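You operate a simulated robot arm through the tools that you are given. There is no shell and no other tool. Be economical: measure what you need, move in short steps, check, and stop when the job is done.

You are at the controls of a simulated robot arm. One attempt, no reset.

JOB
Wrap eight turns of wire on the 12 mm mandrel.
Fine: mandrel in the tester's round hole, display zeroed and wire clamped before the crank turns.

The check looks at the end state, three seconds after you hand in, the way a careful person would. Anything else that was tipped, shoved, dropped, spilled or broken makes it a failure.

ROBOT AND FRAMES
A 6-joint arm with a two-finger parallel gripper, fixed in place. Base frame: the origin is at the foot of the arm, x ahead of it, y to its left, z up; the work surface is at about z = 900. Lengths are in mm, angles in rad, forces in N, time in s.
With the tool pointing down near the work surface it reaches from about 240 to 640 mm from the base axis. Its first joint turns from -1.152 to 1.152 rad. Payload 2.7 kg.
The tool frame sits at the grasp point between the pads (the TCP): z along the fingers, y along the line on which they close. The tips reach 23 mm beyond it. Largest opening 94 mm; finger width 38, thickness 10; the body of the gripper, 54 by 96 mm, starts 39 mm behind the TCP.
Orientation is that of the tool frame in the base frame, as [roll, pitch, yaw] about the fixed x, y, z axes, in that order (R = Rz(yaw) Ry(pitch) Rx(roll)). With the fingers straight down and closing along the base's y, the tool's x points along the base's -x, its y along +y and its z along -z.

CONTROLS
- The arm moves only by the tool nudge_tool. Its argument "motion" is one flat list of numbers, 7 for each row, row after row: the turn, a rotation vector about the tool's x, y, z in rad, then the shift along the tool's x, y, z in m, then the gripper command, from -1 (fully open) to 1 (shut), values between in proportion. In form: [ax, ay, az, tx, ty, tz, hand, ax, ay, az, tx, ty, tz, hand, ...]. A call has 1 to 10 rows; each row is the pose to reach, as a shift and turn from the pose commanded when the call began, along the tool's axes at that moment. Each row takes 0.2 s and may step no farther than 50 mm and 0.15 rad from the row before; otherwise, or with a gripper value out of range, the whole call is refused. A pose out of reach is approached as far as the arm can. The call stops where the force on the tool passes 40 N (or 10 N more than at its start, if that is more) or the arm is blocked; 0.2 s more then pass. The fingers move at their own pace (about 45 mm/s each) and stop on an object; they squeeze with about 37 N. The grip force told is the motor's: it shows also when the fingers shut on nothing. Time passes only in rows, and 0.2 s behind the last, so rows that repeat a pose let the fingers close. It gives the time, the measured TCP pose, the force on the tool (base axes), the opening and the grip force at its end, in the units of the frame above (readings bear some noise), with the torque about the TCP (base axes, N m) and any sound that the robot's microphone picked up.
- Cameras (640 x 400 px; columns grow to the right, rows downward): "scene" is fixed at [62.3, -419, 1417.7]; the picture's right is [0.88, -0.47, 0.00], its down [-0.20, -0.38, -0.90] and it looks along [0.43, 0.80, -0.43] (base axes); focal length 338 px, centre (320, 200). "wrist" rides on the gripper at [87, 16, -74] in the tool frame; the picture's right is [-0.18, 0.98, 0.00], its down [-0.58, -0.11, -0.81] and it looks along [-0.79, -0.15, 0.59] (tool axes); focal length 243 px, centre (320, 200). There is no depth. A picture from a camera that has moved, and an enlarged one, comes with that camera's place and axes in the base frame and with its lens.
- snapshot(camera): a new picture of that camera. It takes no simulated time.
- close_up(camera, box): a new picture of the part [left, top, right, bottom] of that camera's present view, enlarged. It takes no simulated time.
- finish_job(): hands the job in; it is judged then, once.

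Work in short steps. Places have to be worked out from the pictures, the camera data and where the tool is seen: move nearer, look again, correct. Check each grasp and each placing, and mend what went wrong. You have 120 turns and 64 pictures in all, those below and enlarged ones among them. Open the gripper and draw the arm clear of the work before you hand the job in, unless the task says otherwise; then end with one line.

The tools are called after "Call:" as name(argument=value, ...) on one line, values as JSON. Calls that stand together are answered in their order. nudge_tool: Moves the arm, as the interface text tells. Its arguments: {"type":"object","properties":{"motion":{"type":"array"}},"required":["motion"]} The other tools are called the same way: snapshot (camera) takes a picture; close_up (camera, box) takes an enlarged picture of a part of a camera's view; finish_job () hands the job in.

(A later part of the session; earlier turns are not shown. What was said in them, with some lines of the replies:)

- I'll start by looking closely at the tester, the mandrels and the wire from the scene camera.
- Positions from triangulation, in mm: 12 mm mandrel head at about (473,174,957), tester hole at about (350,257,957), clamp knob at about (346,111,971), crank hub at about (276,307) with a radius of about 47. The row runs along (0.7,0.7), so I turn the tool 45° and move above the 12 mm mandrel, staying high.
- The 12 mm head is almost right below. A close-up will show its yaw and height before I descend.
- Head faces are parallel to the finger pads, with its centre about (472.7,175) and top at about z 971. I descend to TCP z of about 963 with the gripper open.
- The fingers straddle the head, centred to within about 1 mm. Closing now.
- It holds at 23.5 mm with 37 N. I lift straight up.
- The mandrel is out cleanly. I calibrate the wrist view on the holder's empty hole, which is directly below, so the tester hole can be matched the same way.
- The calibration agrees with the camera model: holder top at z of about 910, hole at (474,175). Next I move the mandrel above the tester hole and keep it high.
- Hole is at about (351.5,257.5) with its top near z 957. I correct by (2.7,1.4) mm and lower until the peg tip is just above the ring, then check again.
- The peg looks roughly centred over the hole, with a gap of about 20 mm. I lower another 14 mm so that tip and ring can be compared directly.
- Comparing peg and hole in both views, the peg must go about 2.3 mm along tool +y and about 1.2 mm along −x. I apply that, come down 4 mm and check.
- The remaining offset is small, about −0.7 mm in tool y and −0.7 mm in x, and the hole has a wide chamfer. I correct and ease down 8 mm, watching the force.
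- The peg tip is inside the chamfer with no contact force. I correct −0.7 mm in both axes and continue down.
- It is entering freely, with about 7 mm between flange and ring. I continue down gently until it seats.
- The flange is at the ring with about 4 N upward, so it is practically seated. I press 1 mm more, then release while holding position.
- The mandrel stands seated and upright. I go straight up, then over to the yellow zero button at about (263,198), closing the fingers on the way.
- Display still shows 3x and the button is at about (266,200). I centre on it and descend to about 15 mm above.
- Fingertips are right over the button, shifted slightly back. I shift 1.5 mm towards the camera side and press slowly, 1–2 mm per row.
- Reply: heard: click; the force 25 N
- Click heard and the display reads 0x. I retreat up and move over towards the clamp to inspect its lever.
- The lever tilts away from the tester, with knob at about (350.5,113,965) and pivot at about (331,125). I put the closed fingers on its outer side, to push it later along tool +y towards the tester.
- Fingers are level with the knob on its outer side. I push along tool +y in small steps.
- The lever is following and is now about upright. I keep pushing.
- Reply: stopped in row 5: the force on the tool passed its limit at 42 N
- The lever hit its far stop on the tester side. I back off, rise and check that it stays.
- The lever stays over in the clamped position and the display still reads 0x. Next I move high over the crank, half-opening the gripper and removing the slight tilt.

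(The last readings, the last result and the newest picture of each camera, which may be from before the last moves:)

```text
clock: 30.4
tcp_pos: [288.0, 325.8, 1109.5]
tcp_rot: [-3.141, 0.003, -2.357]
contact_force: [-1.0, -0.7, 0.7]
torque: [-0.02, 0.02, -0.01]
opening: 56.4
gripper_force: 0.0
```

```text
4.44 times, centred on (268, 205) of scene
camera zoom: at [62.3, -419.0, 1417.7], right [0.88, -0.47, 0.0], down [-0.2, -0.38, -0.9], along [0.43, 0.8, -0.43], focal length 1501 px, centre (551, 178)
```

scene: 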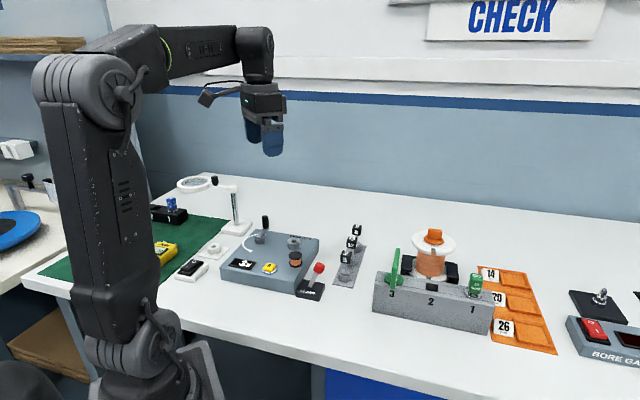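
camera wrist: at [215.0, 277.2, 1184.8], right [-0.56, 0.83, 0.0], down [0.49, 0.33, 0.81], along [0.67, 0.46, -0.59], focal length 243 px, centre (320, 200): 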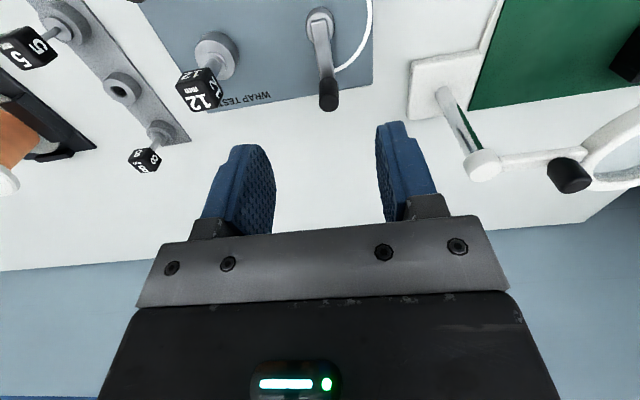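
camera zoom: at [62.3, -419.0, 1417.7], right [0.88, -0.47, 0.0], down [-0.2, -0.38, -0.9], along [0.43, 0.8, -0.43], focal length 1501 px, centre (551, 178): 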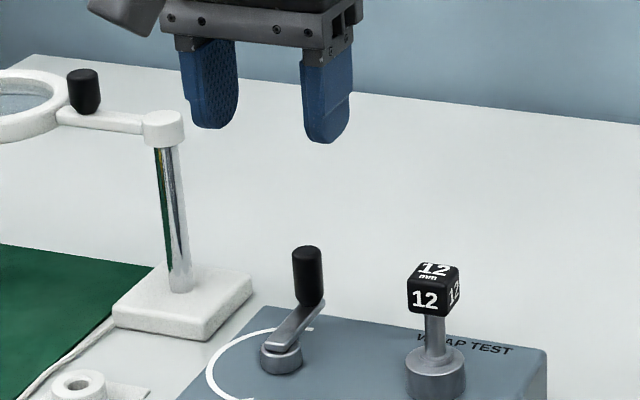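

The crank knob is at about (315,356), with its top near z 985, and the hub at about (277,319), so radius is about 53. I move over the knob at a safe height and look.

Call:
nudge_tool(motion=[0, 0, 0, -0.02, 0.001, 0.01, -0.2, 0, 0, 0, -0.04, 0.002, 0.03, -0.2, 0, 0, 0, -0.04, 0.002, 0.055, -0.2, 0, 0, 0, -0.04, 0.002, 0.075, -0.2, 0, 0, 0, -0.04, 0.002, 0.075, -0.2])

Call:
snapshot(camera="wrist")

Call:
close_up(camera="scene", box=[220, 160, 316, 250])

```text
clock: 31.6
tcp_pos: [315.1, 358.4, 1030.9]
tcp_rot: [-3.141, 0.003, -2.355]
contact_force: [0.8, 0.6, 0.1]
torque: [-0.01, 0.0, 0.01]
opening: 56.3
gripper_force: 0.1
```

```text
21 pictures are left
camera wrist: at [243.7, 308.5, 1105.7], right [-0.56, 0.83, 0.0], down [0.49, 0.33, 0.81], along [0.67, 0.46, -0.59], focal length 243 px, centre (320, 200)
```

wrist: 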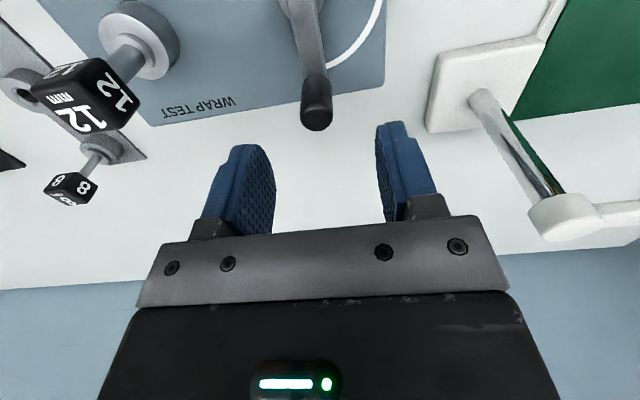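

```text
4.44 times, centred on (268, 205) of scene
camera zoom: at [62.3, -419.0, 1417.7], right [0.88, -0.47, 0.0], down [-0.2, -0.38, -0.9], along [0.43, 0.8, -0.43], focal length 1501 px, centre (551, 178)
```

zoom: 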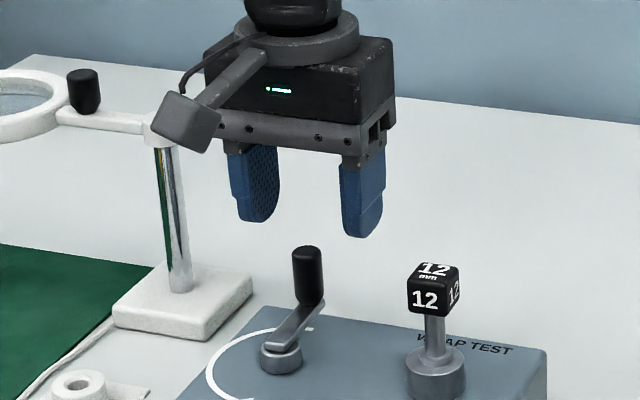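

Knob is nearly centred between the fingers. I shift 1 mm in both axes, descend to TCP z of about 981 and close on the knob.

Call:
nudge_tool(motion=[0, 0, 0, 0.001, -0.0012, 0.015, -0.2, 0, 0, 0, 0.001, -0.0012, 0.03, -0.2, 0, 0, 0, 0.001, -0.0012, 0.042, -0.2, 0, 0, 0, 0.001, -0.0012, 0.05, -0.2, 0, 0, 0, 0.001, -0.0012, 0.05, 1, 0, 0, 0, 0.001, -0.0012, 0.05, 1, 0, 0, 0, 0.001, -0.0012, 0.05, 1, 0, 0, 0, 0.001, -0.0012, 0.05, 1, 0, 0, 0, 0.001, -0.0012, 0.05, 1])

Call:
snapshot(camera="wrist")

Call:
close_up(camera="scene", box=[220, 160, 316, 250])

```text
clock: 33.5
tcp_pos: [316.3, 356.8, 980.9]
tcp_rot: [3.138, 0.004, -2.356]
contact_force: [-17.9, 20.4, -1.8]
torque: [-0.41, -0.68, -0.4]
opening: 17.8
gripper_force: 45.6
```

```text
19 pictures are left
camera wrist: at [242.9, 306.9, 1056.0], right [-0.56, 0.83, 0.0], down [0.49, 0.33, 0.81], along [0.67, 0.46, -0.59], focal length 243 px, centre (320, 200)
```

wrist: 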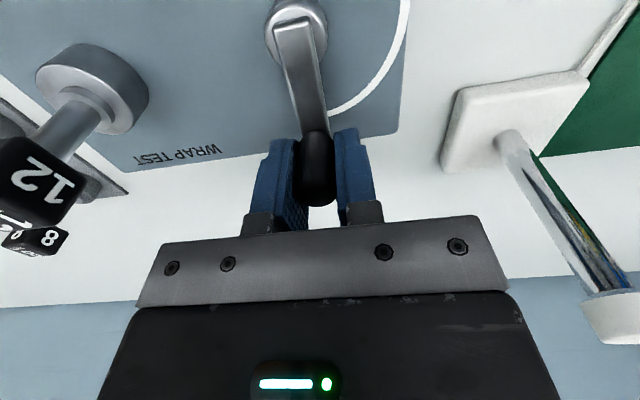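

```text
4.44 times, centred on (268, 205) of scene
camera zoom: at [61.8, -418.4, 1417.9], right [0.88, -0.47, 0.0], down [-0.2, -0.38, -0.9], along [0.43, 0.8, -0.43], focal length 1501 px, centre (551, 178)
```

zoom: 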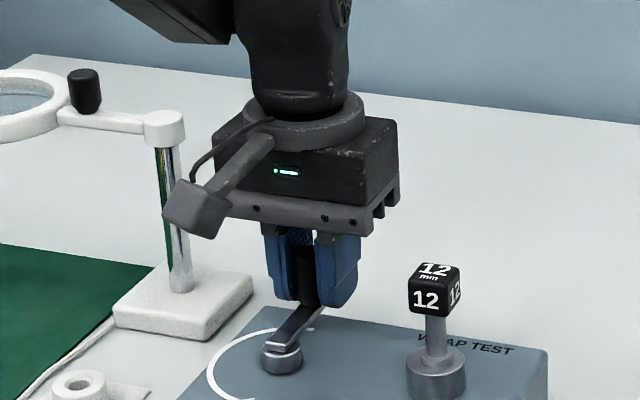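

I hold the knob at 17.8 mm; the sideways preload shows the crank resists backwards. Hub is at about (276.7,319.2), r about 54. I start a short test arc of 36° counter-clockwise, as the arrow shows.

Call:
nudge_tool(motion=[0, 0, 0, 0.0003, 0.0056, 0, 1, 0, 0, 0, 0.0012, 0.0112, 0, 1, 0, 0, 0, 0.0026, 0.0167, 0, 1, 0, 0, 0, 0.0047, 0.022, 0, 1, 0, 0, 0, 0.0072, 0.027, 0, 1, 0, 0, 0, 0.0103, 0.0317, 0, 1])

Call:
close_up(camera="scene", box=[205, 200, 345, 290])

```text
clock: 34.7
tcp_pos: [298.8, 368.5, 982.3]
tcp_rot: [-3.137, 0.017, -2.35]
contact_force: [16.8, 5.8, -9.1]
torque: [0.03, -0.54, 0.71]
opening: 21.0
gripper_force: 45.2
stopped in row 5: the force on the tool passed its limit at 43 N (the readings are from after the stop); the commanded pose is now the measured one
```

```text
4.44 times, centred on (275, 245) of scene
camera zoom: at [62.9, -418.8, 1417.8], right [0.88, -0.47, 0.0], down [-0.2, -0.38, -0.9], along [0.43, 0.8, -0.43], focal length 1501 px, centre (520, 0)
```

zoom: 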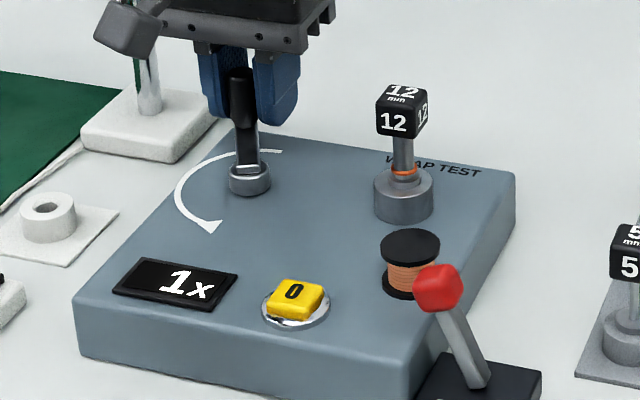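

The display already shows 1x with one turn of wire visible, after about 22° of crank. A fixed grip fights the knob, so I release, rise and place the closed fingers behind the knob to push it round instead, leveling the tool as I go.

Call:
nudge_tool(motion=[-0.0046, 0.017, 0.006, 0, 0, 0, -0.2, -0.0046, 0.017, 0.006, 0, 0, 0, -0.2, -0.0046, 0.017, 0.006, 0, 0, -0.02, -0.2, -0.0046, 0.017, 0.006, 0, 0, -0.05, -0.2, -0.0046, 0.017, 0.006, -0.001, -0.016, -0.05, 1, -0.0046, 0.017, 0.006, -0.0019, -0.0323, -0.05, 1, -0.0046, 0.017, 0.006, -0.0019, -0.0323, -0.05, 1, -0.0046, 0.017, 0.006, -0.0019, -0.0323, -0.05, 1])

Call:
snapshot(camera="wrist")

```text
clock: 36.5
tcp_pos: [320.6, 346.0, 1031.9]
tcp_rot: [3.136, -0.006, -2.361]
contact_force: [0.2, 0.3, 1.3]
torque: [-0.01, 0.01, -0.01]
opening: 0.0
gripper_force: 35.2
```

```text
16 pictures are left
camera wrist: at [249.6, 296.3, 1108.0], right [-0.56, 0.83, 0.0], down [0.49, 0.33, 0.8], along [0.66, 0.45, -0.6], focal length 243 px, centre (320, 200)
```

wrist: 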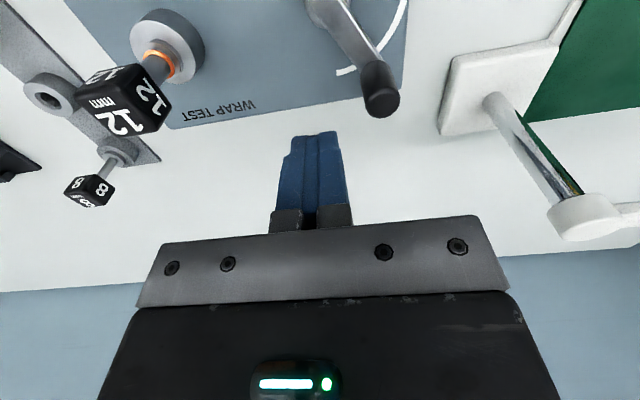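

Stick is behind the knob and mandrel and wire look good. I lower beside the knob and push through the first 60° of arc.

Call:
nudge_tool(motion=[0.0056, -0.006, 0, -0.0025, -0.0006, 0.02, 1, 0.0056, -0.006, 0, -0.0025, -0.0006, 0.036, 1, 0.0056, -0.006, 0, -0.0025, -0.0006, 0.045, 1, 0.0056, -0.006, 0, -0.0039, 0.0087, 0.045, 1, 0.0056, -0.006, 0, -0.0037, 0.0181, 0.045, 1, 0.0056, -0.006, 0, -0.0018, 0.0273, 0.045, 1, 0.0056, -0.006, 0, 0.0016, 0.0361, 0.045, 1, 0.0056, -0.006, 0, 0.0065, 0.0441, 0.045, 1, 0.0056, -0.006, 0, 0.0128, 0.0512, 0.045, 1])

Call:
close_up(camera="scene", box=[205, 200, 345, 290])

```text
clock: 38.5
tcp_pos: [275.5, 375.4, 988.0]
tcp_rot: [-3.138, 0.0, -2.358]
contact_force: [0.1, -0.2, -0.1]
torque: [0.0, 0.0, 0.02]
opening: 0.0
gripper_force: 36.9
```

```text
4.44 times, centred on (275, 245) of scene
camera zoom: at [62.3, -419.0, 1417.7], right [0.88, -0.47, 0.0], down [-0.2, -0.38, -0.9], along [0.43, 0.8, -0.43], focal length 1501 px, centre (520, 0)
```

zoom: 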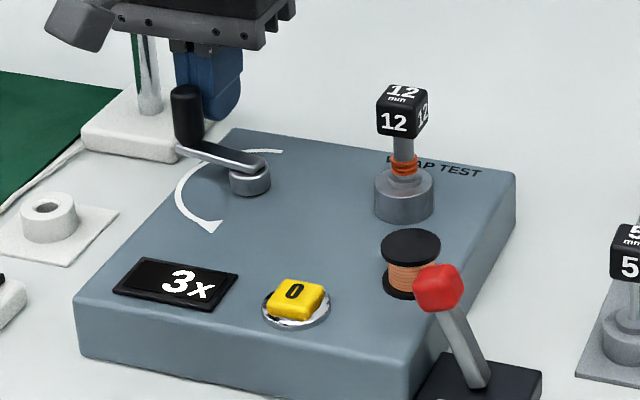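

The display is at 3x after only about 78° of crank, so the wire turns are geared and I must advance in small measured steps. I push about 20° more and read again.

Call:
nudge_tool(motion=[0, 0, 0, 0.0036, 0.003, 0, 1, 0, 0, 0, 0.0073, 0.0059, 0, 1, 0, 0, 0, 0.0114, 0.0083, 0, 1, 0, 0, 0, 0.0156, 0.0104, 0, 1, 0, 0, 0, 0.0156, 0.0104, 0, 1])

Call:
close_up(camera="scene", box=[205, 200, 345, 290])

```text
clock: 39.7
tcp_pos: [255.2, 369.9, 987.5]
tcp_rot: [-3.137, 0.002, -2.359]
contact_force: [-0.1, 0.1, 0.5]
torque: [0.0, 0.01, 0.01]
opening: 0.0
gripper_force: 37.0
```

```text
4.44 times, centred on (275, 245) of scene
camera zoom: at [62.3, -419.0, 1417.7], right [0.88, -0.47, 0.0], down [-0.2, -0.38, -0.9], along [0.43, 0.8, -0.43], focal length 1501 px, centre (520, 0)
```

zoom: 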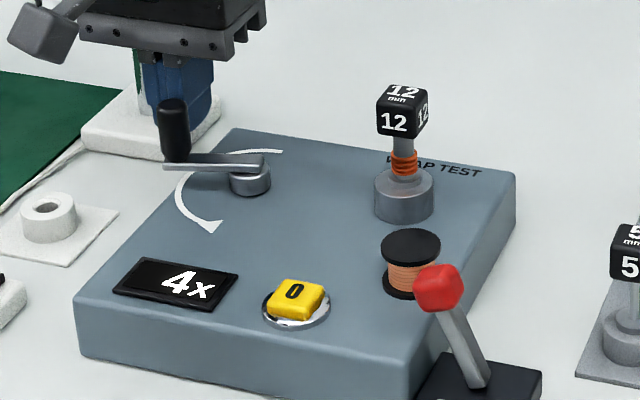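

4x at about 100°, which is about 25° of crank per wire turn, so 8x should come near 200–220°. I push to about 168° total, safely short, and read.

Call:
nudge_tool(motion=[0, 0, 0, 0.0098, 0.0026, 0, 1, 0, 0, 0, 0.0191, 0.0038, 0, 1, 0, 0, 0, 0.0285, 0.0033, 0, 1, 0, 0, 0, 0.0377, 0.0012, 0, 1, 0, 0, 0, 0.0464, -0.0025, 0, 1, 0, 0, 0, 0.0542, -0.0076, 0, 1, 0, 0, 0, 0.0611, -0.0141, 0, 1, 0, 0, 0, 0.0658, -0.02, 0, 1, 0, 0, 0, 0.0658, -0.02, 0, 1])

Call:
close_up(camera="scene", box=[205, 200, 345, 290])

```text
clock: 41.7
tcp_pos: [224.5, 309.2, 987.7]
tcp_rot: [-3.139, 0.002, -2.36]
contact_force: [0.4, -0.1, 0.9]
torque: [0.0, 0.01, -0.04]
opening: 0.0
gripper_force: 37.3
```

```text
4.44 times, centred on (275, 245) of scene
camera zoom: at [62.3, -419.0, 1417.7], right [0.88, -0.47, 0.0], down [-0.2, -0.38, -0.9], along [0.43, 0.8, -0.43], focal length 1501 px, centre (520, 0)
```

zoom: 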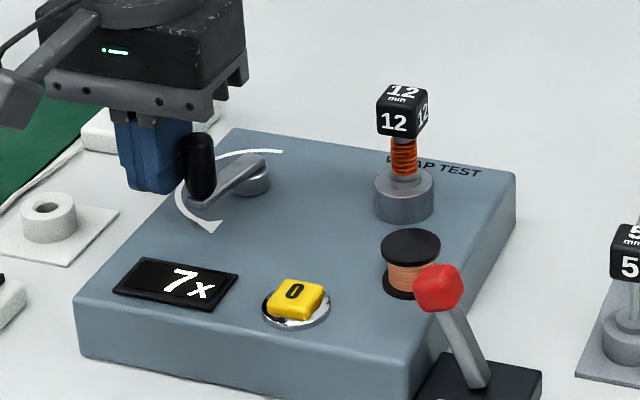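

7x now at about 170°. I nudge about 5–6° further and read again.

Call:
nudge_tool(motion=[0, 0, 0, 0.0015, -0.0025, 0, 1, 0, 0, 0, 0.0029, -0.005, 0, 1, 0, 0, 0, 0.0029, -0.005, 0, 1])

Call:
close_up(camera="scene", box=[225, 210, 325, 280])

```text
clock: 42.5
tcp_pos: [226.8, 305.1, 988.3]
tcp_rot: [-3.138, 0.001, -2.359]
contact_force: [0.3, 0.2, 0.0]
torque: [-0.01, -0.04, 0.03]
opening: 0.0
gripper_force: 37.0
```

```text
5.71 times, centred on (275, 245) of scene
camera zoom: at [62.3, -419.0, 1417.7], right [0.88, -0.47, 0.0], down [-0.2, -0.38, -0.9], along [0.43, 0.8, -0.43], focal length 1930 px, centre (577, -57)
```

zoom: 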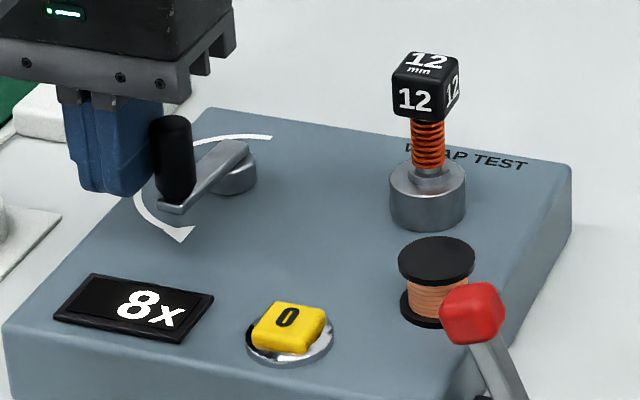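

8x. I'll inspect the coil closely to judge whether the count is near the middle of its band.

Call:
close_up(camera="scene", box=[290, 222, 310, 246])

```text
16.00 times, centred on (300, 234) of scene
camera zoom: at [62.3, -419.0, 1417.7], right [0.88, -0.47, 0.0], down [-0.2, -0.38, -0.9], along [0.43, 0.8, -0.43], focal length 5404 px, centre (640, -344)
```

zoom: 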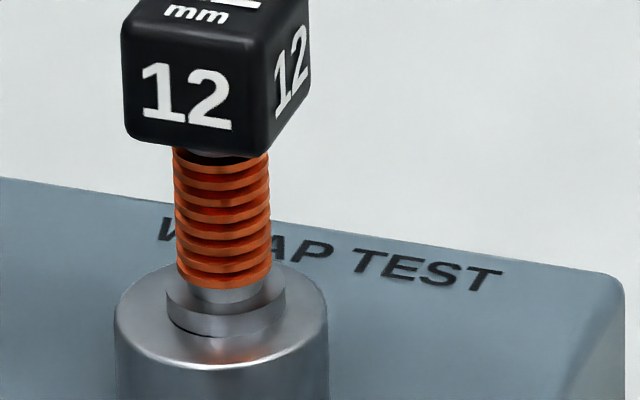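

Eight rings are visible and the display reads 8x. I add a 2 mm nudge for margin away from the 7/8 boundary, then back off from the knob and rise.

Call:
nudge_tool(motion=[0, 0, 0, 0.001, -0.0018, 0, 1, 0, 0, 0, 0.001, -0.0018, 0, 1, 0, 0, 0, 0, 0.005, 0, 1, 0, 0, 0, 0, 0.012, -0.002, 1, 0, 0, 0, 0, 0.012, -0.03, 1, 0, 0, 0, 0, 0.012, -0.07, 1, 0, 0, 0, 0, 0.012, -0.11, 1, 0, 0, 0, 0, 0.012, -0.15, -0.2, 0, 0, 0, 0, 0.012, -0.15, -0.2, 0, 0, 0, 0, 0.012, -0.15, -0.5])

Call:
snapshot(camera="scene")

Call:
close_up(camera="scene", box=[205, 200, 345, 290])

```text
clock: 44.7
tcp_pos: [221.1, 311.4, 1133.2]
tcp_rot: [-3.138, -0.001, -2.36]
contact_force: [0.8, -0.1, -0.1]
torque: [-0.03, -0.01, -0.02]
opening: 67.5
gripper_force: 0.0
```

```text
10 pictures are left
```

scene: 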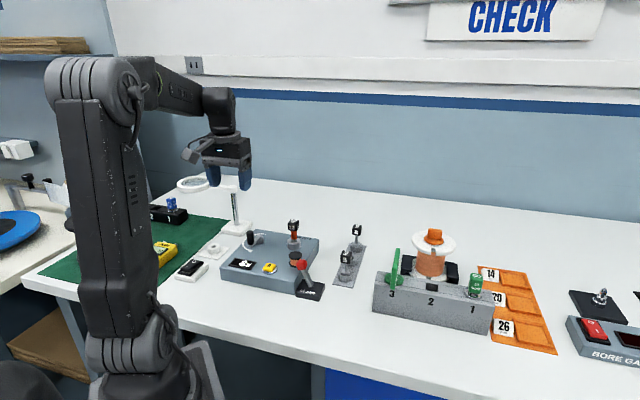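

```text
4.44 times, centred on (275, 245) of scene
camera zoom: at [62.3, -419.0, 1417.7], right [0.88, -0.47, 0.0], down [-0.2, -0.38, -0.9], along [0.43, 0.8, -0.43], focal length 1501 px, centre (520, 0)
```

zoom: 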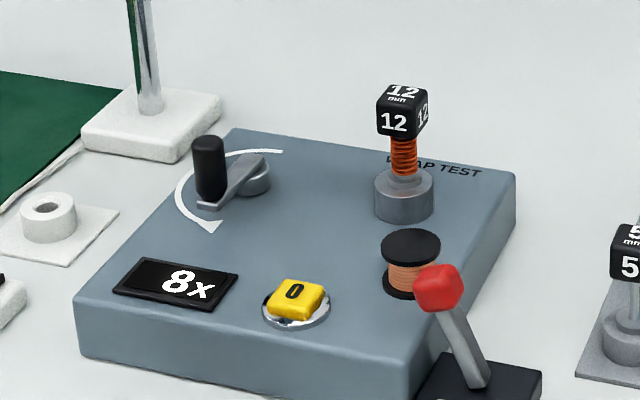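

Display 8x, eight turns on the seated 12 mm mandrel, lever clamped, and nothing else disturbed. The arm is clear with its gripper open, so I hand in.

Call:
finish_job()

```text
The job is handed in.
```

The job is handed in: eight turns of wire are on the 12 mm mandrel in the tester's round hole, with the display zeroed and the wire clamped before cranking; it reads 8x.
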